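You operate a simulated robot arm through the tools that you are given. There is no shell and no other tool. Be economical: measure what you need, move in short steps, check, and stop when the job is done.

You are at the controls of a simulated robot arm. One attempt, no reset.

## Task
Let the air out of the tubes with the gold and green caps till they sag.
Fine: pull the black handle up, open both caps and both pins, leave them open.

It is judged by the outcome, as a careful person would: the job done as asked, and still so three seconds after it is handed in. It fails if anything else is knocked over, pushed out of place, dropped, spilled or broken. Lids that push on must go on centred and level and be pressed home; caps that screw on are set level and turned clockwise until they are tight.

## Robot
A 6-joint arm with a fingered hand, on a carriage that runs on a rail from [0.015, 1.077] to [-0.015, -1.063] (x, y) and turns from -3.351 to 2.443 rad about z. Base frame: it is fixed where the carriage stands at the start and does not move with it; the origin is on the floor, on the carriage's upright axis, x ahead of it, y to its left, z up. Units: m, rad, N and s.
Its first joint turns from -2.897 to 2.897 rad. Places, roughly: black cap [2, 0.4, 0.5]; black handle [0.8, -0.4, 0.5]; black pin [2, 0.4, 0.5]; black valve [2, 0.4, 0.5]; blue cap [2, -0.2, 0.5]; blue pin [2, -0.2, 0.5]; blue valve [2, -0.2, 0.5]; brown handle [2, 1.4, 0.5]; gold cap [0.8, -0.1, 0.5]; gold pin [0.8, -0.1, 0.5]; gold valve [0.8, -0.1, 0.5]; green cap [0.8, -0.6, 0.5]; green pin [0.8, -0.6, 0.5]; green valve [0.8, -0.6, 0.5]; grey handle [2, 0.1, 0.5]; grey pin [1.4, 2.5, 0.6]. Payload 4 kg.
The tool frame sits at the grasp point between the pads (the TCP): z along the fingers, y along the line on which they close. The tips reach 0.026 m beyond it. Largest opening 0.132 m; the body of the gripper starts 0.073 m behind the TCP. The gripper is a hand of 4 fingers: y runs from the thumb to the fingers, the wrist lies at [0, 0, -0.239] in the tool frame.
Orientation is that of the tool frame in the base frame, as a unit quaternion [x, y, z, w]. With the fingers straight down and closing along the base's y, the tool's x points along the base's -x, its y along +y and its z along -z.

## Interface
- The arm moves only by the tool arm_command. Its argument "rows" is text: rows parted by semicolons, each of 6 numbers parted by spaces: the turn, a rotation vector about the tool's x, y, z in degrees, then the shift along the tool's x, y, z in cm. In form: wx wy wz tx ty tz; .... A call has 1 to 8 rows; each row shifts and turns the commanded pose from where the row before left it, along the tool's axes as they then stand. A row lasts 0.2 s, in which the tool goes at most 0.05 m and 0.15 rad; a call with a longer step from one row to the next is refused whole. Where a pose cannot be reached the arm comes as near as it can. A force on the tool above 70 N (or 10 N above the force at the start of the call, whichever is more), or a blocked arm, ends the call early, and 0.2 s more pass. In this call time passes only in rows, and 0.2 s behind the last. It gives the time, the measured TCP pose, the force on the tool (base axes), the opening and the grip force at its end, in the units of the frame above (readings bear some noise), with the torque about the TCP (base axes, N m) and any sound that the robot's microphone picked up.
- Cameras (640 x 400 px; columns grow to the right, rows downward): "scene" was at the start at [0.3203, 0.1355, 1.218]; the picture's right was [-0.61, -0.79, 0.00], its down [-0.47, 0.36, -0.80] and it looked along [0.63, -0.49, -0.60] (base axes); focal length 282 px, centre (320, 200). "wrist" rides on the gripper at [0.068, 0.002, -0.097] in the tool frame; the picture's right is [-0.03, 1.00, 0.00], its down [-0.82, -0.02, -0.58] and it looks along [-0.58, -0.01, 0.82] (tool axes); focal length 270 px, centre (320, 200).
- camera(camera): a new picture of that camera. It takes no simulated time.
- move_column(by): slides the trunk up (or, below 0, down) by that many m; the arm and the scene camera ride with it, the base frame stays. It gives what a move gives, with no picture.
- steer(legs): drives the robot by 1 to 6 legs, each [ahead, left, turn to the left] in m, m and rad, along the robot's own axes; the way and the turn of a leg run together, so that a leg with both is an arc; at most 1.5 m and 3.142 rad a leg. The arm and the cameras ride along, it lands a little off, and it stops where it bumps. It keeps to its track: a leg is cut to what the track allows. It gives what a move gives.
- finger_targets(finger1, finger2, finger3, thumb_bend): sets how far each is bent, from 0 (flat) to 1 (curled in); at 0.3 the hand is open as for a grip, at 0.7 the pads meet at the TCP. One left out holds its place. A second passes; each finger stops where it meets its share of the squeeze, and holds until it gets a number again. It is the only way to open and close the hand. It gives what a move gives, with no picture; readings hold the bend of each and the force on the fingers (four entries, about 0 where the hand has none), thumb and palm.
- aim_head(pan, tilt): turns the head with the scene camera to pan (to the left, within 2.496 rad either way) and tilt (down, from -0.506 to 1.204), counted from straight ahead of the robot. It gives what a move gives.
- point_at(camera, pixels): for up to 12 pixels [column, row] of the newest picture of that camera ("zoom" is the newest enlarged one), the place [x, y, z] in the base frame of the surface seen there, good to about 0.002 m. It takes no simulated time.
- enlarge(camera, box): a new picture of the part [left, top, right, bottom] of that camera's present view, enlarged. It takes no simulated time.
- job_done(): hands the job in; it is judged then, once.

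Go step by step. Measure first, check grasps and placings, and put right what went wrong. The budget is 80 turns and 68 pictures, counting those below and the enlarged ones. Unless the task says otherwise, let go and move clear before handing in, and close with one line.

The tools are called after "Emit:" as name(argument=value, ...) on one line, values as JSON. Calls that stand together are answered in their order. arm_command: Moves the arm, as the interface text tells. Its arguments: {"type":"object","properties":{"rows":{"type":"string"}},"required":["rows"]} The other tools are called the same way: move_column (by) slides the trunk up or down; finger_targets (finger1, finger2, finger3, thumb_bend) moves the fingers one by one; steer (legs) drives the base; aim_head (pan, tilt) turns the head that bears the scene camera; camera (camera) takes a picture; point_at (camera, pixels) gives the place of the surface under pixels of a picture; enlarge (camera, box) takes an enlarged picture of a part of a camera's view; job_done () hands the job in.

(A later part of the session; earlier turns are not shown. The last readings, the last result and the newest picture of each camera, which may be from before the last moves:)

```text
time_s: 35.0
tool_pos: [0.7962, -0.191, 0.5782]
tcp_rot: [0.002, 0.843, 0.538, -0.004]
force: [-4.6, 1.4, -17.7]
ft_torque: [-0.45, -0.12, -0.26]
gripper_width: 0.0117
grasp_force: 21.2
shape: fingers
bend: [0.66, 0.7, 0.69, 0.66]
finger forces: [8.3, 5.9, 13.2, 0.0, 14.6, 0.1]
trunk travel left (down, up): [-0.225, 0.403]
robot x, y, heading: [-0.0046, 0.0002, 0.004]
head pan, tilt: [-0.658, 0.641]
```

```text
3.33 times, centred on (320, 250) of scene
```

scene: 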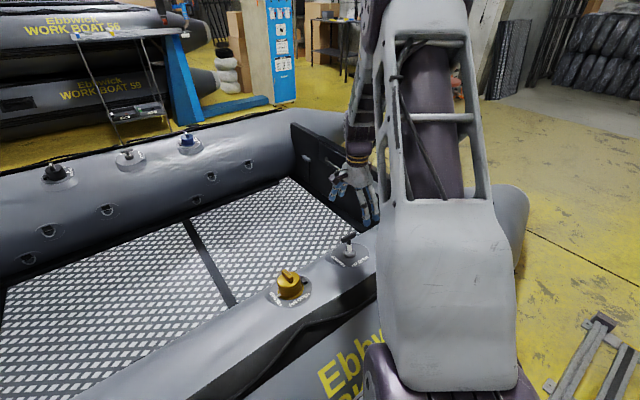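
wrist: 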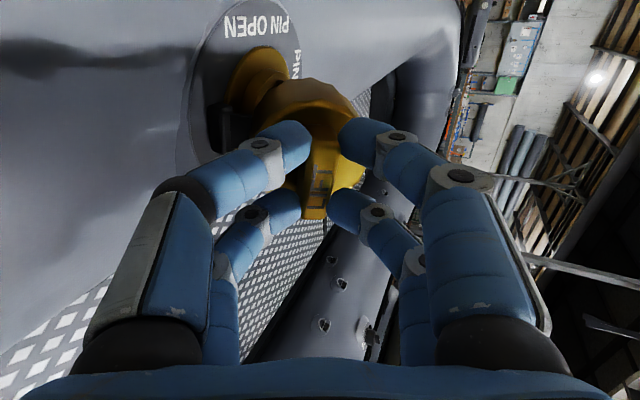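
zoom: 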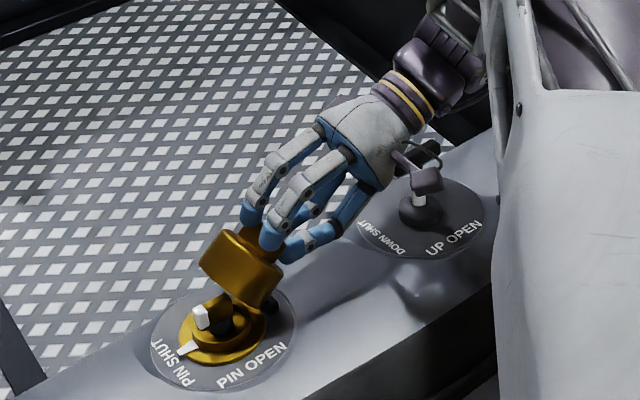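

The cap is at ~65° with the handle close behind the hand. I'll release and see whether the cap stays.

Emit:
finger_targets(finger1=0.5, finger2=0.5, finger3=0.5, thumb_bend=0.5)

Emit:
enlarge(camera="scene", box=[240, 190, 400, 310])

```text
time_s: 36.0
tool_pos: [0.7961, -0.1888, 0.5789]
tcp_rot: [0.002, 0.843, 0.538, -0.003]
force: [-0.5, -0.7, 0.0]
ft_torque: [-0.05, 0.03, 0.03]
gripper_width: 0.0658
grasp_force: 0.4
shape: fingers
bend: [0.5, 0.5, 0.5, 0.5]
finger forces: [0.0, 0.0, 0.0, 0.0, 0.6, 0.0]
trunk travel left (down, up): [-0.225, 0.403]
robot x, y, heading: [-0.0002, 0.0002, -0.004]
head pan, tilt: [-0.658, 0.641]
```

```text
3.33 times, centred on (320, 250) of scene
```

zoom: 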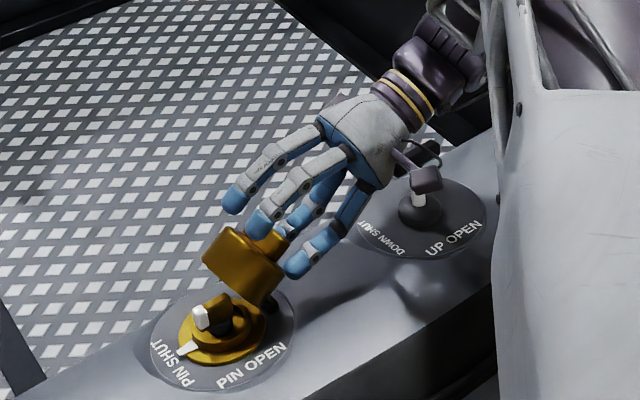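

The cap stays near 65° by itself. I'll withdraw along the tool axis, then lift clear and look.

Emit:
arm_command(rows="0 0 0 0 0.3 -2; 0 0 0 0 0.3 -2; 0 0 0 0 0.6 -2; 0 0 0 0 3 -2; 0 0 0 0 4 -2")

Emit:
enlarge(camera="scene", box=[240, 190, 400, 310])

```text
time_s: 37.2
tool_pos: [0.7957, -0.2479, 0.6959]
tcp_rot: [0.002, 0.843, 0.538, -0.004]
force: [-0.5, 0.2, 0.3]
ft_torque: [0.03, 0.03, 0.01]
gripper_width: 0.0655
grasp_force: 0.1
shape: fingers
bend: [0.5, 0.5, 0.5, 0.5]
finger forces: [0.0, 0.0, 0.0, 0.1, 0.0, 0.1]
trunk travel left (down, up): [-0.225, 0.403]
robot x, y, heading: [-0.0005, -0.005, 0.003]
head pan, tilt: [-0.658, 0.641]
```

```text
3.33 times, centred on (320, 250) of scene
```

zoom: 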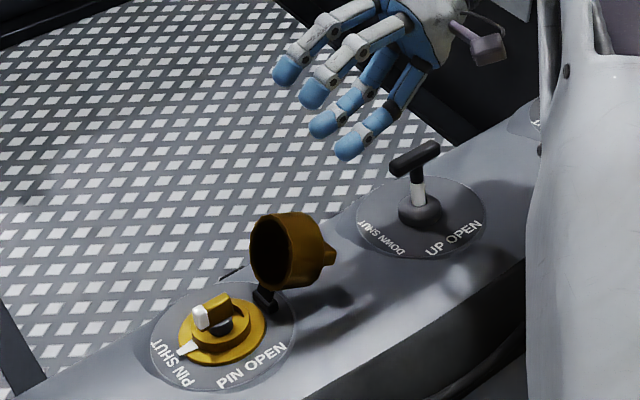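

The cap fell fully open, revealing the pin: a gold bar with a white end pointing to PIN SHUT (+y); it must turn 90° counter-clockwise (from +y to −x). Measuring it.

Emit:
point_at(camera="zoom", pixels=[[200, 318], [204, 310], [217, 303], [224, 300], [210, 325], [220, 335], [240, 322], [290, 225], [255, 250], [334, 252], [265, 300], [300, 285]])

Emit:
enlarge(camera="scene", box=[265, 250, 325, 290])

```text
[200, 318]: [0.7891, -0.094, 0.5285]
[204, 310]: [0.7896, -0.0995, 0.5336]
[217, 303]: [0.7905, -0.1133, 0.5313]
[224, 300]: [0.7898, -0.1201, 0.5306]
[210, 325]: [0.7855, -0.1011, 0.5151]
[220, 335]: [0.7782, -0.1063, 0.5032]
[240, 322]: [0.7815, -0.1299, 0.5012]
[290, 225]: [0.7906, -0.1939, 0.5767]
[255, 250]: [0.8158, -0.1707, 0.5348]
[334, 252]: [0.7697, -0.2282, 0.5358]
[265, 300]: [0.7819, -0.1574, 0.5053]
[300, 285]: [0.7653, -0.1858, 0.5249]
```

```text
10.00 times, centred on (295, 270) of scene
```

zoom: 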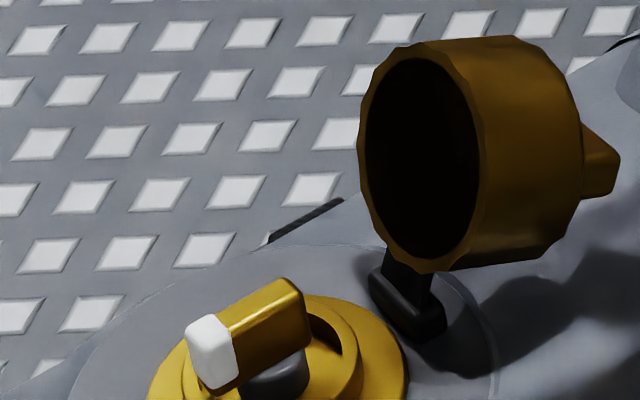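

The bar spans y −0.092…−0.127 at x≈0.787, z 0.52–0.534. I'll level the hand, move above it and yaw so it closes along x.

Emit:
arm_command(rows="8.1 0 0 0 0 0; 8.1 0 0 0 0 0; 8.1 0 0 0 0 0; 8.1 0 0 0 0 0; 8.1 0 0 0 0 0; 8.1 0 0 0 0 0; 8.1 0 0 0 0 0; 8.3 0 0 0 0 0")

Emit:
arm_command(rows="0 0 0 0 4.6 0; 0 0 0 0 4.6 0; 0 0 0 0.8 4.6 0; 0 0 8.5 0 0 0; 0 0 8.5 0 0 0; 0 0 8.5 0 0 0; 0 0 8.5 0 0 0; 0 0 8.5 0 0 0")

Emit:
arm_command(rows="0 0 8.5 0 0 0; 0 0 8.5 0 0 0; 0 0 8.5 0 0 0; 0 0 8.5 0 0 0; 0 0 8.5 0 0 0; 0 0 5 0 0 0")

Emit:
camera(camera="wrist")

```text
time_s: 39.0
tool_pos: [0.7981, -0.2465, 0.6976]
tcp_rot: [0.0, 1.0, 0.0, -0.004]
force: [-1.1, -0.3, 0.0]
ft_torque: [0.02, -0.03, -0.04]
gripper_width: 0.0658
grasp_force: 0.1
shape: fingers
bend: [0.5, 0.5, 0.5, 0.5]
finger forces: [0.0, 0.0, 0.0, 0.0, 0.0, 0.0]
trunk travel left (down, up): [-0.225, 0.403]
robot x, y, heading: [-0.0011, 0.0032, 0.0]
head pan, tilt: [-0.658, 0.641]
```

```text
time_s: 40.8
tool_pos: [0.7907, -0.1067, 0.6976]
tcp_rot: [0.364, 0.932, 0.0, -0.003]
force: [0.1, 0.6, 1.0]
ft_torque: [0.0, -0.02, -0.01]
gripper_width: 0.0657
grasp_force: 0.0
shape: fingers
bend: [0.5, 0.5, 0.5, 0.5]
finger forces: [0.1, 0.2, 0.0, 0.0, 0.0, 0.0]
trunk travel left (down, up): [-0.225, 0.403]
robot x, y, heading: [-0.0023, 0.0006, 0.0]
head pan, tilt: [-0.658, 0.641]
```

```text
time_s: 42.2
tool_pos: [0.7877, -0.1068, 0.6961]
tcp_rot: [0.707, 0.707, -0.002, -0.002]
force: [0.5, -0.2, -0.7]
ft_torque: [-0.01, 0.03, -0.01]
gripper_width: 0.0655
grasp_force: 0.0
shape: fingers
bend: [0.5, 0.5, 0.5, 0.5]
finger forces: [0.0, 0.1, 0.1, 0.0, 0.0, 0.1]
trunk travel left (down, up): [-0.225, 0.403]
robot x, y, heading: [0.0004, 0.0012, -0.002]
head pan, tilt: [-0.658, 0.641]
```

```text
34 pictures are left
```

wrist: 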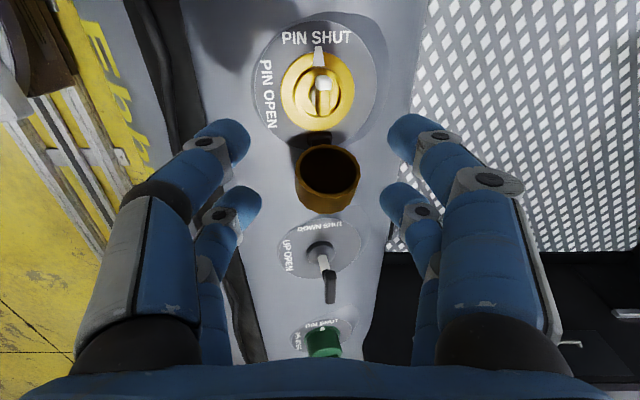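

Emit:
enlarge(camera="wrist", box=[260, 20, 380, 140])

Emit:
point_at(camera="wrist", pixels=[[322, 82], [322, 95], [323, 110], [318, 100], [328, 100], [285, 90], [352, 90], [320, 55], [327, 150], [300, 185], [355, 180]])

```text
3.33 times, centred on (320, 80) of wrist
```

zoom: 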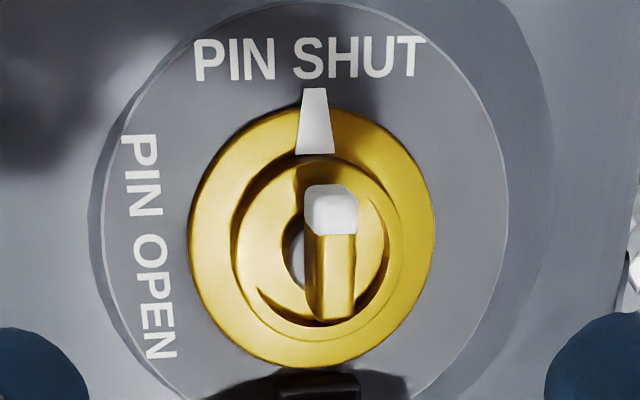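

```text
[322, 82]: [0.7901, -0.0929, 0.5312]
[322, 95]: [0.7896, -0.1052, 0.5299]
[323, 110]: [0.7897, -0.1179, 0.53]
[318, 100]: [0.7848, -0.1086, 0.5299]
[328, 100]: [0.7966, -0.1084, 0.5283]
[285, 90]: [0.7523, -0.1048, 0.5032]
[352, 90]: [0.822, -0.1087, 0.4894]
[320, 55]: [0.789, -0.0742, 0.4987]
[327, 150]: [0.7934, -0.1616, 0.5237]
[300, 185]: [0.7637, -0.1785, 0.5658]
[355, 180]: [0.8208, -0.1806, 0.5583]
```

Bar centre is [0.790, −0.108], top z 0.53. Descending and closing gently on it.

Emit:
arm_command(rows="0 0 0 0 0.25 4; 0 0 0 0 0 4; 0 0 0 0 0 3.5")

Emit:
finger_targets(finger1=0.62, finger2=0.62, finger3=0.62, thumb_bend=0.62)

Emit:
arm_command(rows="0 0 0 0 0 2.5; 0 0 0 0 0 1.3")

Emit:
camera(camera="wrist")

```text
time_s: 43.0
tool_pos: [0.7907, -0.1051, 0.5785]
tcp_rot: [0.707, 0.707, -0.002, -0.002]
force: [-0.2, -0.5, 0.6]
ft_torque: [0.01, 0.01, -0.01]
gripper_width: 0.0658
grasp_force: 0.0
shape: fingers
bend: [0.5, 0.5, 0.5, 0.5]
finger forces: [0.0, 0.1, 0.0, 0.0, 0.0, 0.1]
trunk travel left (down, up): [-0.225, 0.403]
robot x, y, heading: [-0.0004, -0.0045, -0.002]
head pan, tilt: [-0.658, 0.641]
```

```text
time_s: 44.0
tool_pos: [0.791, -0.1054, 0.5808]
tcp_rot: [0.707, 0.707, -0.002, -0.003]
force: [0.2, -0.3, 0.7]
ft_torque: [0.03, 0.03, 0.01]
gripper_width: 0.0264
grasp_force: 0.0
shape: fingers
bend: [0.62, 0.62, 0.62, 0.62]
finger forces: [0.0, 0.0, 0.1, 0.0, 0.1, 0.1]
trunk travel left (down, up): [-0.225, 0.403]
robot x, y, heading: [-0.0017, -0.0024, -0.0]
head pan, tilt: [-0.658, 0.641]
```

```text
time_s: 44.6
tool_pos: [0.7918, -0.1068, 0.5421]
tcp_rot: [0.707, 0.707, -0.002, -0.003]
force: [0.4, 0.9, 0.1]
ft_torque: [-0.02, 0.02, -0.01]
gripper_width: 0.0263
grasp_force: 0.2
shape: fingers
bend: [0.62, 0.62, 0.62, 0.62]
finger forces: [0.1, 0.0, 0.0, 0.1, 0.0, 0.0]
trunk travel left (down, up): [-0.225, 0.403]
robot x, y, heading: [0.0004, 0.004, 0.001]
head pan, tilt: [-0.658, 0.641]
```

```text
32 pictures are left
```

wrist: 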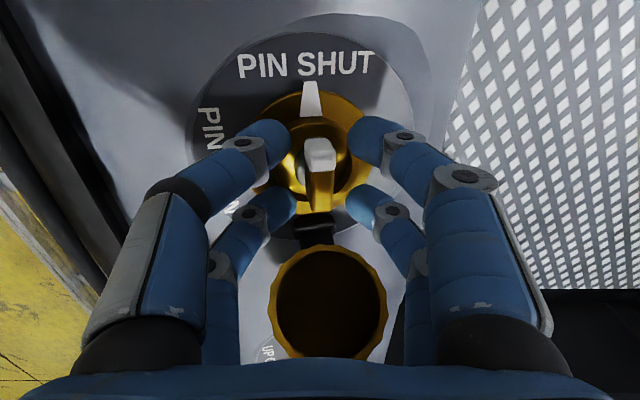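

The bar lies between both pairs. Shifting 3 mm toward +y and closing.

Emit:
arm_command(rows="0 0 0 0.3 -0.1 0.1")

Emit:
finger_targets(finger1=0.76, finger2=0.76, finger3=0.76, thumb_bend=0.76)

Emit:
camera(camera="wrist")

```text
time_s: 45.0
tool_pos: [0.7907, -0.104, 0.5425]
tcp_rot: [0.707, 0.707, -0.002, -0.003]
force: [0.5, -1.0, 1.1]
ft_torque: [0.0, 0.0, -0.03]
gripper_width: 0.0268
grasp_force: 0.0
shape: fingers
bend: [0.62, 0.62, 0.62, 0.62]
finger forces: [0.0, 0.1, 0.1, 0.0, 0.0, 0.0]
trunk travel left (down, up): [-0.225, 0.403]
robot x, y, heading: [-0.0018, -0.0032, -0.004]
head pan, tilt: [-0.658, 0.641]
```

```text
time_s: 46.0
tool_pos: [0.791, -0.104, 0.5425]
tcp_rot: [0.707, 0.707, -0.002, -0.003]
force: [2.2, 7.9, -8.8]
ft_torque: [0.12, 0.02, 0.05]
gripper_width: 0.0
grasp_force: 9.9
shape: fingers
bend: [0.72, 0.69, 0.7, 0.74]
finger forces: [8.2, 6.4, 4.8, 0.0, 0.0, 0.0]
trunk travel left (down, up): [-0.225, 0.403]
robot x, y, heading: [0.0002, -0.0005, -0.004]
head pan, tilt: [-0.658, 0.641]
```

```text
31 pictures are left
```

wrist: 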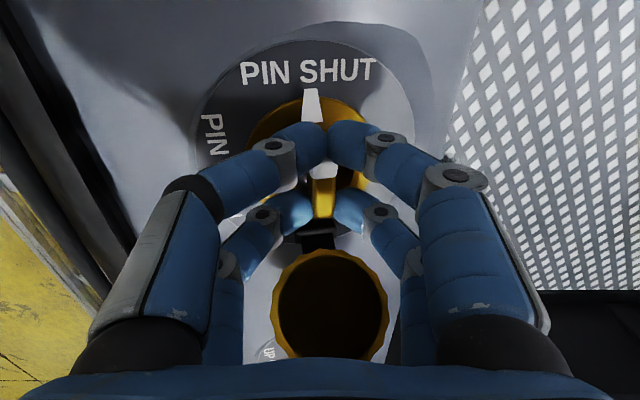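

The front pair missed past the white end. Opening, shifting 5 mm back and 4 mm lower, and retrying.

Emit:
finger_targets(finger1=0.62, finger2=0.62, finger3=0.62, thumb_bend=0.62)

Emit:
arm_command(rows="0 0 0 -0.6 -0.05 0.4")

Emit:
finger_targets(finger1=0.72, finger2=0.72, finger3=0.72, thumb_bend=0.72)

Emit:
camera(camera="wrist")

```text
time_s: 47.0
tool_pos: [0.791, -0.1031, 0.5429]
tcp_rot: [0.707, 0.707, -0.003, -0.003]
force: [-0.3, -0.3, -0.4]
ft_torque: [-0.01, 0.01, -0.01]
gripper_width: 0.0256
grasp_force: 0.0
shape: fingers
bend: [0.62, 0.62, 0.62, 0.62]
finger forces: [0.0, 0.0, 0.0, 0.0, 0.0, 0.0]
trunk travel left (down, up): [-0.225, 0.403]
robot x, y, heading: [0.0025, 0.0013, -0.001]
head pan, tilt: [-0.658, 0.641]
```

```text
time_s: 47.4
tool_pos: [0.7884, -0.109, 0.5413]
tcp_rot: [0.707, 0.708, -0.002, -0.003]
force: [0.1, 1.4, 5.2]
ft_torque: [0.0, 0.12, -0.03]
gripper_width: 0.0253
grasp_force: 1.9
shape: fingers
bend: [0.62, 0.62, 0.64, 0.62]
finger forces: [0.0, 0.1, 4.9, 0.0, 0.0, 0.0]
trunk travel left (down, up): [-0.225, 0.403]
robot x, y, heading: [-0.003, 0.0003, -0.0]
head pan, tilt: [-0.658, 0.641]
```

```text
time_s: 48.4
tool_pos: [0.7891, -0.1101, 0.5403]
tcp_rot: [0.707, 0.707, -0.003, -0.004]
force: [-6.4, 4.0, -6.4]
ft_torque: [0.07, 0.27, 0.04]
gripper_width: 0.0165
grasp_force: 9.9
shape: fingers
bend: [0.69, 0.68, 0.71, 0.66]
finger forces: [3.7, 4.0, 2.4, 0.1, 10.2, 0.0]
trunk travel left (down, up): [-0.225, 0.403]
robot x, y, heading: [-0.0019, -0.0006, 0.003]
head pan, tilt: [-0.658, 0.641]
```

```text
30 pictures are left
```

wrist: 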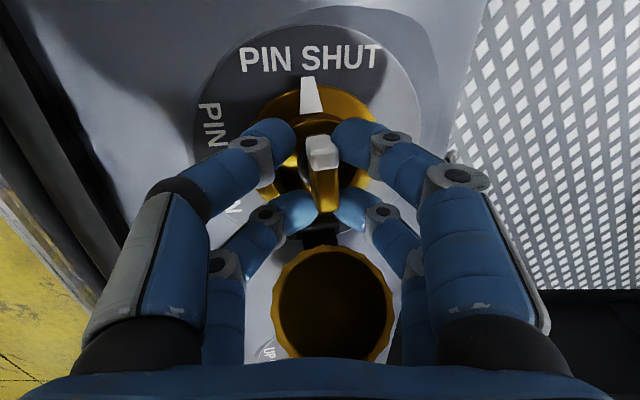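

All four fingers now bear on the bar. Squeeze slightly more and begin the counter-clockwise twist.

Emit:
finger_targets(finger1=0.76, finger2=0.76, finger3=0.76, thumb_bend=0.76)

Emit:
arm_command(rows="0 0 -7 0 0 0; 0 0 -7 0 0 0; 0 0 -7 0 0 0")

Emit:
camera(camera="wrist")

```text
time_s: 49.4
tool_pos: [0.7884, -0.11, 0.5384]
tcp_rot: [0.707, 0.707, -0.002, -0.003]
force: [-9.7, 3.4, -4.9]
ft_torque: [0.08, 0.35, 0.11]
gripper_width: 0.0073
grasp_force: 11.6
shape: fingers
bend: [0.74, 0.69, 0.75, 0.66]
finger forces: [2.2, 5.0, 2.0, 0.0, 14.6, 0.0]
trunk travel left (down, up): [-0.225, 0.403]
robot x, y, heading: [-0.0009, 0.002, 0.0]
head pan, tilt: [-0.658, 0.641]
```

```text
time_s: 50.2
tool_pos: [0.7883, -0.1103, 0.5398]
tcp_rot: [0.565, 0.825, -0.002, -0.003]
force: [-8.5, 6.0, -2.2]
ft_torque: [0.19, 0.28, -0.02]
gripper_width: 0.0004
grasp_force: 15.9
shape: fingers
bend: [0.75, 0.69, 0.75, 0.67]
finger forces: [3.2, 7.2, 3.2, 0.1, 18.3, 0.0]
trunk travel left (down, up): [-0.225, 0.403]
robot x, y, heading: [0.0018, 0.0009, -0.001]
head pan, tilt: [-0.658, 0.641]
```

```text
29 pictures are left
```

wrist: 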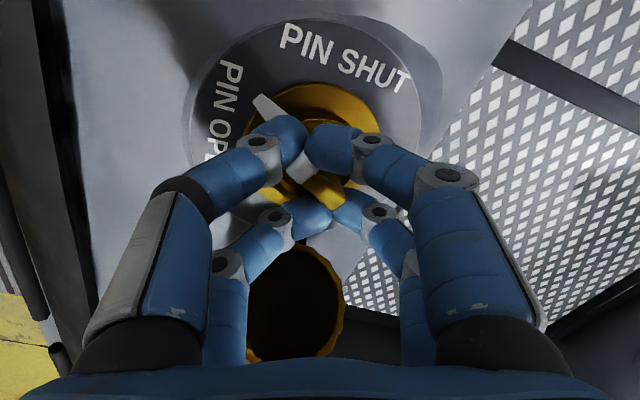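

The pin is turning: pointer (265,105) is now moving from SHUT to OPEN. Continuing the twist.

Emit:
arm_command(rows="0 0 -8 0 0 0; 0 0 -8 0 0 0; 0 0 -8 0 0 0; 0 0 -8 0 0 0; 0 0 -8 0 0 0")

Emit:
camera(camera="wrist")

```text
time_s: 51.4
tool_pos: [0.7894, -0.1109, 0.5389]
tcp_rot: [0.25, 0.968, 0.001, -0.004]
force: [-13.9, -4.6, 2.8]
ft_torque: [-0.05, 0.49, -0.24]
gripper_width: 0.0001
grasp_force: 26.6
shape: fingers
bend: [0.75, 0.69, 0.75, 0.67]
finger forces: [5.2, 13.5, 7.2, 0.1, 26.9, 0.0]
trunk travel left (down, up): [-0.225, 0.403]
robot x, y, heading: [0.0028, -0.0018, -0.002]
head pan, tilt: [-0.658, 0.641]
```

```text
28 pictures are left
```

wrist: 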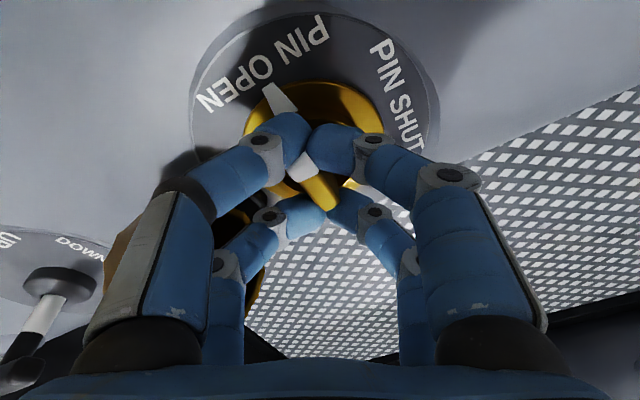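

The pointer (278,97) now aims at the middle of PIN OPEN and torque is rising, near the stop. One more small twist, then open and look.

Emit:
arm_command(rows="0 0 -7 0 0 0; 0 0 -5 0 0 0")

Emit:
finger_targets(finger1=0.55, finger2=0.55, finger3=0.55, thumb_bend=0.55)

Emit:
arm_command(rows="0 0 0 0 0 -4; 0 0 0 0 0 -5; 0 0 0 0 0 -5")

Emit:
enlarge(camera="wrist", box=[200, 0, 440, 150])

```text
time_s: 52.0
tool_pos: [0.7901, -0.1106, 0.5393]
tcp_rot: [0.148, 0.989, 0.001, -0.002]
force: [-9.1, -5.8, 0.6]
ft_torque: [-0.11, 0.36, -0.64]
gripper_width: 0.0002
grasp_force: 41.0
shape: fingers
bend: [0.76, 0.7, 0.75, 0.71]
finger forces: [9.2, 29.7, 9.5, 0.0, 33.3, 0.1]
trunk travel left (down, up): [-0.225, 0.403]
robot x, y, heading: [-0.001, 0.0013, 0.0]
head pan, tilt: [-0.658, 0.641]
```

```text
time_s: 53.0
tool_pos: [0.7891, -0.1092, 0.5391]
tcp_rot: [0.147, 0.989, 0.0, -0.003]
force: [-15.9, 17.4, 15.1]
ft_torque: [0.29, 0.66, -0.45]
gripper_width: 0.0278
grasp_force: 14.8
shape: fingers
bend: [0.55, 0.55, 0.55, 0.64]
finger forces: [0.0, 0.1, 0.0, 0.1, 28.2, 0.0]
trunk travel left (down, up): [-0.225, 0.403]
robot x, y, heading: [0.0026, -0.001, 0.001]
head pan, tilt: [-0.658, 0.641]
```

```text
time_s: 53.8
tool_pos: [0.7923, -0.1136, 0.6758]
tcp_rot: [0.148, 0.989, 0.001, -0.003]
force: [-0.1, 0.2, -0.9]
ft_torque: [0.01, 0.04, -0.01]
gripper_width: 0.0485
grasp_force: 0.2
shape: fingers
bend: [0.55, 0.55, 0.55, 0.55]
finger forces: [0.0, 0.0, 0.1, 0.1, 0.0, 0.0]
trunk travel left (down, up): [-0.225, 0.403]
robot x, y, heading: [0.0002, -0.0024, -0.003]
head pan, tilt: [-0.658, 0.641]
```

```text
2.67 times, centred on (320, 75) of wrist
```

zoom: 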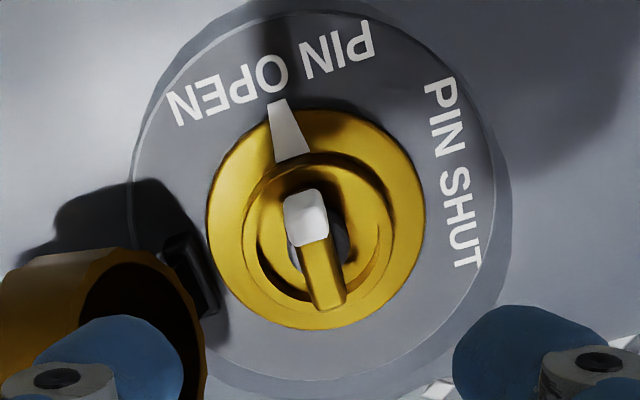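

The gold pin points at PIN OPEN with its cap open. Next: square the yaw, raise, and drive the carriage 0.49 m to the right so the hand arrives over the green valve.

Emit:
arm_command(rows="0 0 -8.5 0 0 -2.5; 0 0 -8.5 0 0 -2.5")

Emit:
steer(legs=[[0, -0.49, 0]])

Emit:
camera(camera="wrist")

Emit:
camera(camera="scene")

```text
time_s: 54.4
tool_pos: [0.7938, -0.1096, 0.7298]
tcp_rot: [-0.001, 1.0, 0.001, -0.004]
force: [-0.8, -0.2, 0.2]
ft_torque: [-0.04, 0.04, -0.01]
gripper_width: 0.0482
grasp_force: 0.0
shape: fingers
bend: [0.55, 0.55, 0.55, 0.55]
finger forces: [0.0, 0.0, 0.0, 0.0, 0.0, 0.1]
trunk travel left (down, up): [-0.225, 0.403]
robot x, y, heading: [-0.003, 0.0009, 0.002]
head pan, tilt: [-0.658, 0.641]
```

```text
time_s: 57.2
tool_pos: [0.7879, -0.5823, 0.7286]
tcp_rot: [-0.009, 1.0, 0.001, -0.004]
force: [-0.6, 0.3, -0.3]
ft_torque: [-0.01, 0.02, 0.01]
gripper_width: 0.0486
grasp_force: 0.0
shape: fingers
bend: [0.55, 0.55, 0.55, 0.55]
finger forces: [0.0, 0.1, 0.0, 0.1, 0.0, 0.0]
trunk travel left (down, up): [-0.225, 0.403]
robot x, y, heading: [-0.0082, -0.4832, 0.017]
head pan, tilt: [-0.658, 0.641]
```

```text
26 pictures are left
```

wrist: 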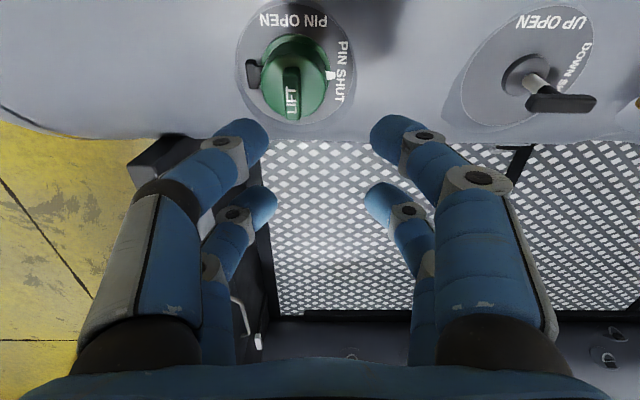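

```text
25 pictures are left
```

scene: 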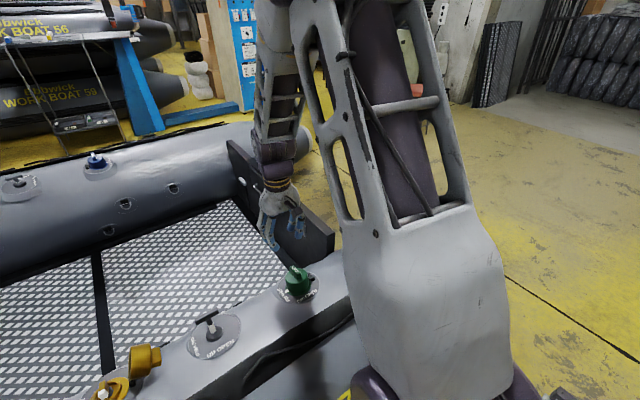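

The green valve has the same layout (hinge at (253,72), −y side; LIFT tab (292,90)). Measuring it.

Emit:
point_at(camera="wrist", pixels=[[292, 70], [292, 90], [292, 113], [285, 92], [299, 92], [268, 85], [318, 85], [331, 74], [252, 70], [253, 85], [294, 45], [290, 65]])

Emit:
enlarge(camera="wrist", box=[220, 0, 380, 130])

```text
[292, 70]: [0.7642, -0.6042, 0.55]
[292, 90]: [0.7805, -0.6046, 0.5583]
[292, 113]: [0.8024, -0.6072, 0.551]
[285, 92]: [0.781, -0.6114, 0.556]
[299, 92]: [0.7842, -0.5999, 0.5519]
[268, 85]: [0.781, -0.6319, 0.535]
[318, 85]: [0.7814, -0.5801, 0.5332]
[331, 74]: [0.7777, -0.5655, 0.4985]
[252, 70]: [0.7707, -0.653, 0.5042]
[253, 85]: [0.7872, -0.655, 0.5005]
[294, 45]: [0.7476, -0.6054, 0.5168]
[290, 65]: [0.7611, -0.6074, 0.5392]
```

```text
3.08 times, centred on (300, 65) of wrist
```

zoom: 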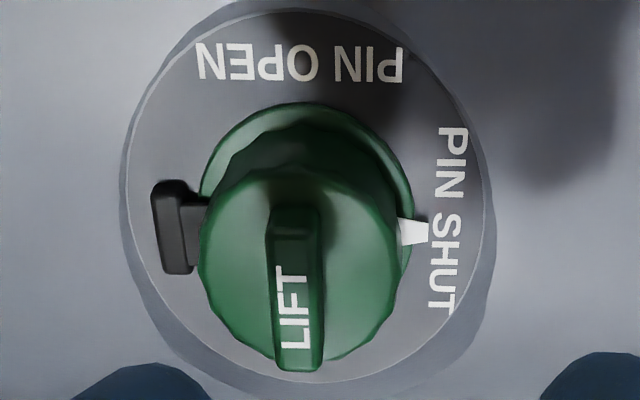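

Green tab: x 0.763–0.806, y centre −0.606, top z 0.557; about 2 mm lower than gold. Repeating the same grip sequence at [0.788, −0.606].

Emit:
arm_command(rows="0 0 1 0 -2.35 0; 0 0 0 0 0 5; 0 0 0 0 0 5; 0 0 0 0 0 5")

Emit:
finger_targets(finger1=0.65, finger2=0.65, finger3=0.65, thumb_bend=0.65)

Emit:
camera(camera="wrist")

```text
time_s: 58.2
tool_pos: [0.7858, -0.6068, 0.5793]
tcp_rot: [0.0, 1.0, 0.001, -0.003]
force: [-0.2, 0.2, -0.5]
ft_torque: [0.01, -0.02, 0.02]
gripper_width: 0.0487
grasp_force: 0.1
shape: fingers
bend: [0.55, 0.55, 0.55, 0.55]
finger forces: [0.0, 0.0, 0.0, 0.0, 0.0, 0.0]
trunk travel left (down, up): [-0.225, 0.403]
robot x, y, heading: [-0.0103, -0.4849, 0.016]
head pan, tilt: [-0.658, 0.641]
```

```text
time_s: 59.2
tool_pos: [0.7859, -0.6066, 0.578]
tcp_rot: [0.0, 1.0, 0.002, -0.003]
force: [-0.7, -0.7, 0.2]
ft_torque: [0.03, 0.02, 0.02]
gripper_width: 0.0176
grasp_force: 0.7
shape: fingers
bend: [0.65, 0.65, 0.65, 0.65]
finger forces: [0.0, 0.1, 0.0, 0.0, 0.4, 0.0]
trunk travel left (down, up): [-0.225, 0.403]
robot x, y, heading: [-0.0075, -0.485, 0.016]
head pan, tilt: [-0.658, 0.641]
```

```text
23 pictures are left
```

wrist: 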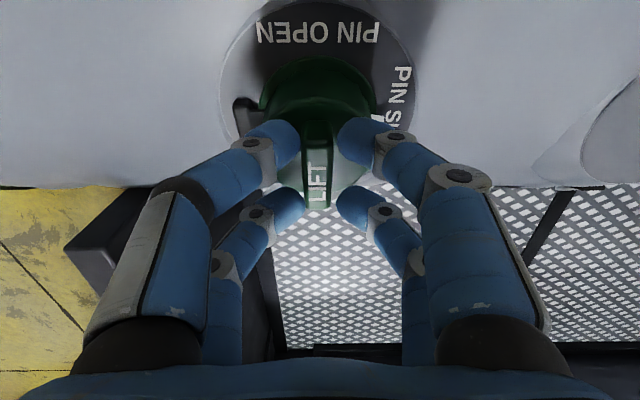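

Straddling the tab as with gold. Sinking ~1 cm with a 2 mm outward nudge, then squeezing.

Emit:
arm_command(rows="0 0 0 -0.2 0 0.5; 0 0 0 0 0 0.5")

Emit:
finger_targets(finger1=0.82, finger2=0.82, finger3=0.82, thumb_bend=0.82)

Emit:
arm_command(rows="-4 0 0 0 -0.4 -0.35; -4 0 0 0 -0.4 -0.35")

Emit:
camera(camera="wrist")

```text
time_s: 59.8
tool_pos: [0.7894, -0.6056, 0.5684]
tcp_rot: [0.001, 1.0, 0.001, -0.004]
force: [-0.5, -2.5, 5.1]
ft_torque: [-0.11, 0.11, 0.0]
gripper_width: 0.0176
grasp_force: 3.1
shape: fingers
bend: [0.65, 0.65, 0.64, 0.65]
finger forces: [1.6, 0.0, 1.5, 0.0, 3.1, 0.0]
trunk travel left (down, up): [-0.225, 0.403]
robot x, y, heading: [-0.0086, -0.4858, 0.017]
head pan, tilt: [-0.658, 0.641]
```

```text
time_s: 60.8
tool_pos: [0.7881, -0.606, 0.5679]
tcp_rot: [0.0, 1.0, 0.001, -0.004]
force: [1.8, -17.0, -8.5]
ft_torque: [-0.26, -0.09, 0.26]
gripper_width: 0.0117
grasp_force: 20.8
shape: fingers
bend: [0.7, 0.7, 0.68, 0.64]
finger forces: [6.4, 6.3, 8.2, 0.0, 21.2, 0.0]
trunk travel left (down, up): [-0.225, 0.403]
robot x, y, heading: [-0.0065, -0.4826, 0.022]
head pan, tilt: [-0.658, 0.641]
```

```text
time_s: 61.4
tool_pos: [0.7891, -0.6139, 0.5735]
tcp_rot: [0.0, 0.998, 0.07, -0.003]
force: [2.7, -16.2, -22.5]
ft_torque: [-0.31, -0.22, 0.16]
gripper_width: 0.0115
grasp_force: 19.4
shape: fingers
bend: [0.7, 0.7, 0.66, 0.65]
finger forces: [5.3, 4.8, 8.5, 0.0, 20.4, 0.1]
trunk travel left (down, up): [-0.225, 0.403]
robot x, y, heading: [-0.0092, -0.4865, 0.022]
head pan, tilt: [-0.658, 0.641]
```

```text
22 pictures are left
```

wrist: 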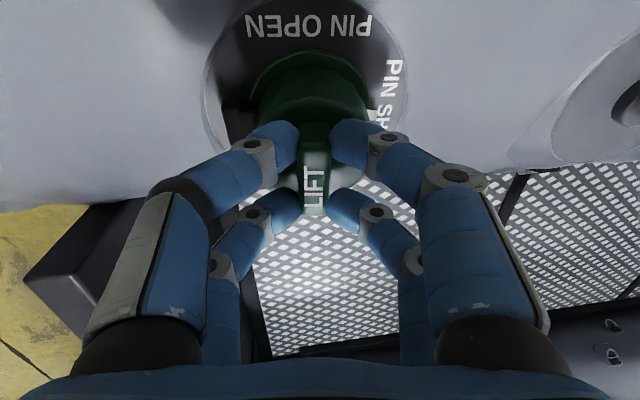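

Readings match the gold run; the grip holds. Continuing the same arc to ~51°.

Emit:
arm_command(rows="-5 0 0 0 -0.5 -0.38; -5 0 0 0 -0.5 -0.38; -5 0 0 0 -0.5 -0.38; -7 0 0 0 -0.72 -0.55; -7 0 0 0 -0.72 -0.55; -7 0 0 0 -0.72 -0.55; -7 0 0 0 -0.72 -0.55")

Emit:
enlarge(camera="scene", box=[220, 190, 380, 310])

```text
time_s: 63.0
tool_pos: [0.79, -0.6662, 0.5854]
tcp_rot: [0.002, 0.903, 0.43, -0.003]
force: [7.8, -1.8, -22.6]
ft_torque: [-0.46, -0.3, -0.34]
gripper_width: 0.0123
grasp_force: 20.0
shape: fingers
bend: [0.68, 0.71, 0.67, 0.64]
finger forces: [7.6, 4.6, 11.3, 0.0, 15.8, 0.0]
trunk travel left (down, up): [-0.225, 0.403]
robot x, y, heading: [-0.0066, -0.4854, 0.018]
head pan, tilt: [-0.658, 0.641]
```

```text
3.33 times, centred on (300, 250) of scene
```

zoom: 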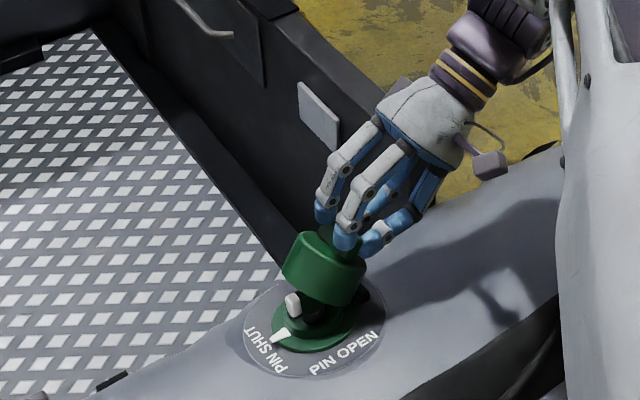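

The green cap is lifting just as the gold did. Two more arc rows, then release and withdraw along the tool axis.

Emit:
arm_command(rows="-7 0 0 0 -0.72 -0.55; -7 0 0 0 -0.72 -0.55; -6 0 0 0 -0.62 -0.48")

Emit:
finger_targets(finger1=0.5, finger2=0.5, finger3=0.5, thumb_bend=0.5)

Emit:
arm_command(rows="0 0 0 0 0.3 -2; 0 0 0 0 0.3 -2; 0 0 0 0 0.6 -2; 0 0 0 0 3 -2; 0 0 0 0 4 -2")

Emit:
enlarge(camera="scene", box=[220, 190, 380, 310])

```text
time_s: 63.8
tool_pos: [0.7899, -0.6891, 0.5739]
tcp_rot: [0.003, 0.813, 0.582, -0.004]
force: [-5.5, 2.7, -10.1]
ft_torque: [-0.28, -0.15, -0.23]
gripper_width: 0.012
grasp_force: 21.3
shape: fingers
bend: [0.65, 0.72, 0.69, 0.67]
finger forces: [10.0, 9.1, 10.2, 0.1, 13.5, 0.0]
trunk travel left (down, up): [-0.225, 0.403]
robot x, y, heading: [-0.0089, -0.4798, 0.016]
head pan, tilt: [-0.658, 0.641]
```

```text
time_s: 64.8
tool_pos: [0.7896, -0.6902, 0.576]
tcp_rot: [0.002, 0.814, 0.581, -0.003]
force: [0.7, 0.1, -0.1]
ft_torque: [-0.01, 0.01, 0.02]
gripper_width: 0.0661
grasp_force: 0.0
shape: fingers
bend: [0.5, 0.5, 0.5, 0.5]
finger forces: [0.1, 0.0, 0.2, 0.1, 0.4, 0.1]
trunk travel left (down, up): [-0.225, 0.403]
robot x, y, heading: [-0.0056, -0.4841, 0.015]
head pan, tilt: [-0.658, 0.641]
```

```text
time_s: 66.0
tool_pos: [0.7913, -0.7575, 0.6865]
tcp_rot: [0.002, 0.814, 0.581, -0.004]
force: [0.3, 0.3, 0.1]
ft_torque: [0.03, -0.01, 0.0]
gripper_width: 0.0657
grasp_force: 0.0
shape: fingers
bend: [0.5, 0.5, 0.5, 0.5]
finger forces: [0.0, 0.0, 0.0, 0.0, 0.1, 0.0]
trunk travel left (down, up): [-0.225, 0.403]
robot x, y, heading: [-0.0075, -0.4851, 0.014]
head pan, tilt: [-0.658, 0.641]
```

```text
3.33 times, centred on (300, 250) of scene
```

zoom: 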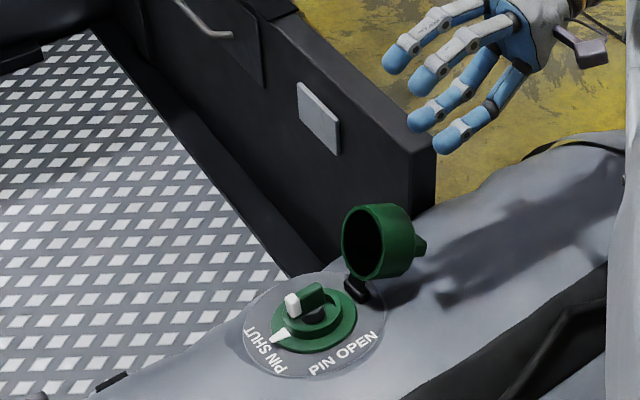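

The green cap is fully open. Levelling the hand, moving over the pin and yawing 90°.

Emit:
arm_command(rows="8.5 0 0 0 0 0; 8.5 0 0 0 0 0; 8.5 0 0 0 0 0; 8.5 0 0 0 0 0; 8.5 0 0 0 0 0; 8.5 0 0 0 0 0; 8.5 0 0 0 0 0; 8.5 0 0 0 0 0")

Emit:
arm_command(rows="3 0 0 0.7 4.9 0; 0 0 0 0 4.9 0; 0 0 0 0 4.9 0; 0 0 8.5 0 0 0; 0 0 8.5 0 0 0; 0 0 8.5 0 0 0; 0 0 8.5 0 0 0; 0 0 8.5 0 0 0")

Emit:
arm_command(rows="0 0 8.5 0 0 0; 0 0 8.5 0 0 0; 0 0 8.5 0 0 0; 0 0 8.5 0 0 0; 0 0 8.5 0 0 0; 0 0 5 0 0 0")

Emit:
camera(camera="wrist")

```text
time_s: 67.8
tool_pos: [0.7927, -0.7581, 0.6859]
tcp_rot: [0.0, 1.0, 0.026, -0.003]
force: [0.3, -0.6, -1.1]
ft_torque: [-0.01, -0.02, 0.01]
gripper_width: 0.0658
grasp_force: 0.0
shape: fingers
bend: [0.5, 0.5, 0.5, 0.5]
finger forces: [0.1, 0.0, 0.1, 0.0, 0.0, 0.1]
trunk travel left (down, up): [-0.225, 0.403]
robot x, y, heading: [-0.0083, -0.4845, 0.015]
head pan, tilt: [-0.658, 0.641]
```

```text
time_s: 69.6
tool_pos: [0.7838, -0.6115, 0.6892]
tcp_rot: [0.363, 0.932, -0.001, -0.003]
force: [-0.4, -0.2, 0.1]
ft_torque: [0.0, 0.0, -0.01]
gripper_width: 0.0659
grasp_force: 0.1
shape: fingers
bend: [0.5, 0.5, 0.5, 0.5]
finger forces: [0.1, 0.0, 0.0, 0.0, 0.0, 0.1]
trunk travel left (down, up): [-0.225, 0.403]
robot x, y, heading: [-0.0076, -0.4848, 0.015]
head pan, tilt: [-0.658, 0.641]
```

```text
time_s: 71.0
tool_pos: [0.7821, -0.6102, 0.6871]
tcp_rot: [0.708, 0.707, -0.002, -0.003]
force: [1.3, -0.8, -0.2]
ft_torque: [0.0, 0.06, 0.0]
gripper_width: 0.0658
grasp_force: 0.0
shape: fingers
bend: [0.5, 0.5, 0.5, 0.5]
finger forces: [0.1, 0.1, 0.0, 0.1, 0.0, 0.0]
trunk travel left (down, up): [-0.225, 0.403]
robot x, y, heading: [-0.0039, -0.4825, 0.013]
head pan, tilt: [-0.658, 0.641]
```

```text
19 pictures are left
```

wrist: 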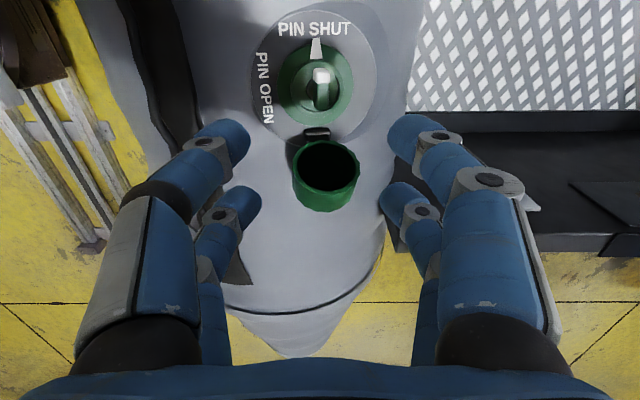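

Emit:
point_at(camera="wrist", pixels=[[321, 70], [321, 78], [321, 90], [321, 104], [316, 92], [326, 92], [290, 85], [316, 48]])

```text
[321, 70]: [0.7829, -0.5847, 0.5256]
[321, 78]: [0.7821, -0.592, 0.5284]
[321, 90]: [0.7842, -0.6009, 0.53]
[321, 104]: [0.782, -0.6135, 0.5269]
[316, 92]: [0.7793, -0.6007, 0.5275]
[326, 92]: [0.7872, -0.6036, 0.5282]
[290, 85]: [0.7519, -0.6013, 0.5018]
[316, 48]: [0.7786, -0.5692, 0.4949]
```

Green bar centre is [0.783, −0.602], top z 0.529. Using the gold recipe: TCP to [0.783, −0.604, ~0.539].

Emit:
arm_command(rows="0 0 0 0.6 0.1 4; 0 0 0 0 0 4; 0 0 0 0 0 2.8")

Emit:
finger_targets(finger1=0.62, finger2=0.62, finger3=0.62, thumb_bend=0.62)

Emit:
arm_command(rows="0 0 0 0 0 2.7; 0 0 0 0 0 1.2")

Emit:
finger_targets(finger1=0.72, finger2=0.72, finger3=0.72, thumb_bend=0.72)

Emit:
camera(camera="wrist")

```text
time_s: 71.8
tool_pos: [0.7797, -0.6034, 0.579]
tcp_rot: [0.707, 0.707, -0.003, -0.003]
force: [0.8, 0.3, -0.1]
ft_torque: [0.01, 0.0, -0.01]
gripper_width: 0.0659
grasp_force: 0.1
shape: fingers
bend: [0.5, 0.5, 0.5, 0.5]
finger forces: [0.0, 0.0, 0.1, 0.1, 0.1, 0.0]
trunk travel left (down, up): [-0.225, 0.403]
robot x, y, heading: [-0.0059, -0.4855, 0.014]
head pan, tilt: [-0.658, 0.641]
```

```text
time_s: 72.8
tool_pos: [0.7794, -0.6019, 0.5796]
tcp_rot: [0.707, 0.707, -0.002, -0.004]
force: [0.0, 0.0, -0.5]
ft_torque: [0.02, 0.01, -0.01]
gripper_width: 0.0265
grasp_force: 0.0
shape: fingers
bend: [0.62, 0.62, 0.62, 0.62]
finger forces: [0.1, 0.0, 0.0, 0.0, 0.1, 0.0]
trunk travel left (down, up): [-0.225, 0.403]
robot x, y, heading: [-0.0037, -0.485, 0.018]
head pan, tilt: [-0.658, 0.641]
```

```text
time_s: 73.4
tool_pos: [0.7811, -0.6029, 0.5411]
tcp_rot: [0.707, 0.707, -0.001, -0.003]
force: [0.3, 0.1, 1.2]
ft_torque: [-0.04, -0.01, 0.03]
gripper_width: 0.0264
grasp_force: 0.1
shape: fingers
bend: [0.62, 0.62, 0.62, 0.62]
finger forces: [0.1, 0.0, 0.0, 0.0, 0.0, 0.0]
trunk travel left (down, up): [-0.225, 0.403]
robot x, y, heading: [-0.0115, -0.4829, 0.016]
head pan, tilt: [-0.658, 0.641]
```

```text
time_s: 74.4
tool_pos: [0.7804, -0.6034, 0.5418]
tcp_rot: [0.707, 0.707, -0.002, -0.003]
force: [5.3, -1.3, -8.9]
ft_torque: [0.0, -0.07, 0.05]
gripper_width: 0.009
grasp_force: 7.4
shape: fingers
bend: [0.67, 0.67, 0.71, 0.69]
finger forces: [5.6, 5.5, 2.0, 0.0, 2.4, 0.0]
trunk travel left (down, up): [-0.225, 0.403]
robot x, y, heading: [-0.0077, -0.4849, 0.011]
head pan, tilt: [-0.658, 0.641]
```

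```text
18 pictures are left
```

wrist: 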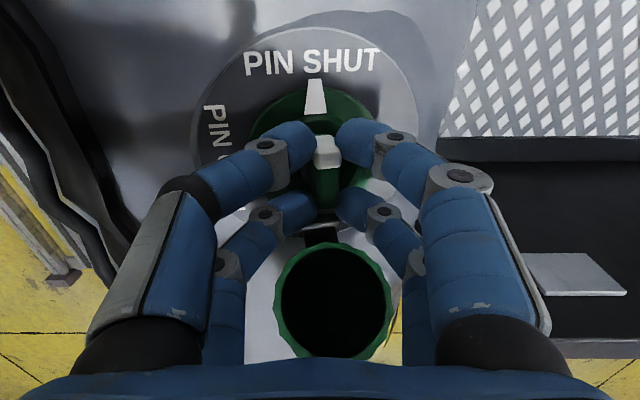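

Both pairs hold the bar, including the white end. Starting the counter-clockwise twist.

Emit:
arm_command(rows="0 0 -7 0 0 0.1; 0 0 -7 0 0 0; 0 0 -7 0 0 0; 0 0 -8 0 0 0; 0 0 -8 0 0 0; 0 0 -8 0 0 0")

Emit:
camera(camera="wrist")

```text
time_s: 75.8
tool_pos: [0.781, -0.6049, 0.5412]
tcp_rot: [0.382, 0.924, -0.002, -0.004]
force: [-6.5, -1.2, 10.0]
ft_torque: [0.06, 0.3, -0.09]
gripper_width: 0.0077
grasp_force: 10.8
shape: fingers
bend: [0.7, 0.71, 0.7, 0.71]
finger forces: [5.4, 2.0, 5.8, 0.0, 8.8, 0.0]
trunk travel left (down, up): [-0.225, 0.403]
robot x, y, heading: [-0.0062, -0.4775, 0.013]
head pan, tilt: [-0.658, 0.641]
```

```text
17 pictures are left
```

wrist: 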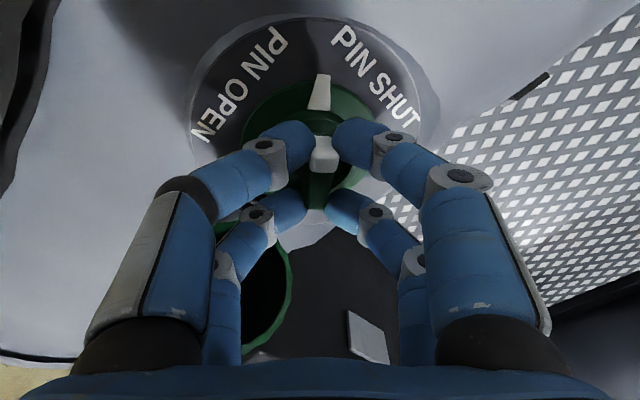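

The pin follows the hand: pointer (320,92) halfway between SHUT and OPEN. Continuing to the stop.

Emit:
arm_command(rows="0 0 -8 0 0 0; 0 0 -8 0 0 0; 0 0 -8 0 0 0; 0 0 -8 0 0 0; 0 0 -8 0 0 0; 0 0 -7 0 0 0")

Emit:
camera(camera="wrist")

```text
time_s: 77.2
tool_pos: [0.7842, -0.6047, 0.5406]
tcp_rot: [-0.018, 1.0, 0.001, -0.004]
force: [-6.5, -1.2, 3.4]
ft_torque: [0.0, 0.24, 0.0]
gripper_width: 0.009
grasp_force: 8.4
shape: fingers
bend: [0.71, 0.72, 0.7, 0.68]
finger forces: [6.0, 0.7, 3.9, 0.0, 7.2, 0.0]
trunk travel left (down, up): [-0.225, 0.403]
robot x, y, heading: [-0.0094, -0.483, 0.013]
head pan, tilt: [-0.658, 0.641]
```

```text
16 pictures are left
```

wrist: 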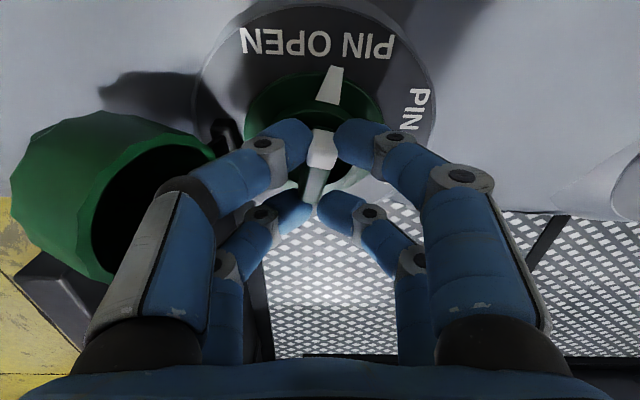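

The pointer (332,85) lags a few degrees short of the text's middle and torque hasn't risen. Twisting further till it meets the stop.

Emit:
arm_command(rows="0 0 -6 0 0 0; 0 0 -6 0 0 0; 0 0 -6 0 0 0")

Emit:
camera(camera="wrist")

```text
time_s: 78.0
tool_pos: [0.7843, -0.6036, 0.5423]
tcp_rot: [-0.175, 0.985, 0.001, -0.003]
force: [-4.3, -1.0, 2.1]
ft_torque: [0.06, 0.17, -0.12]
gripper_width: 0.0091
grasp_force: 8.3
shape: fingers
bend: [0.7, 0.72, 0.7, 0.69]
finger forces: [7.6, 0.0, 2.9, 0.1, 5.4, 0.0]
trunk travel left (down, up): [-0.225, 0.403]
robot x, y, heading: [-0.0047, -0.4859, 0.017]
head pan, tilt: [-0.658, 0.641]
```

```text
15 pictures are left
```

wrist: 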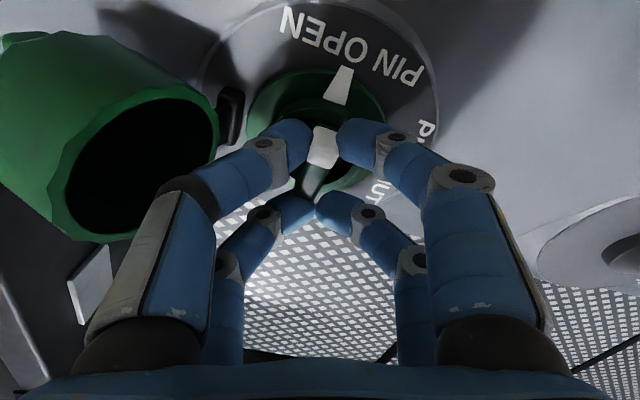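

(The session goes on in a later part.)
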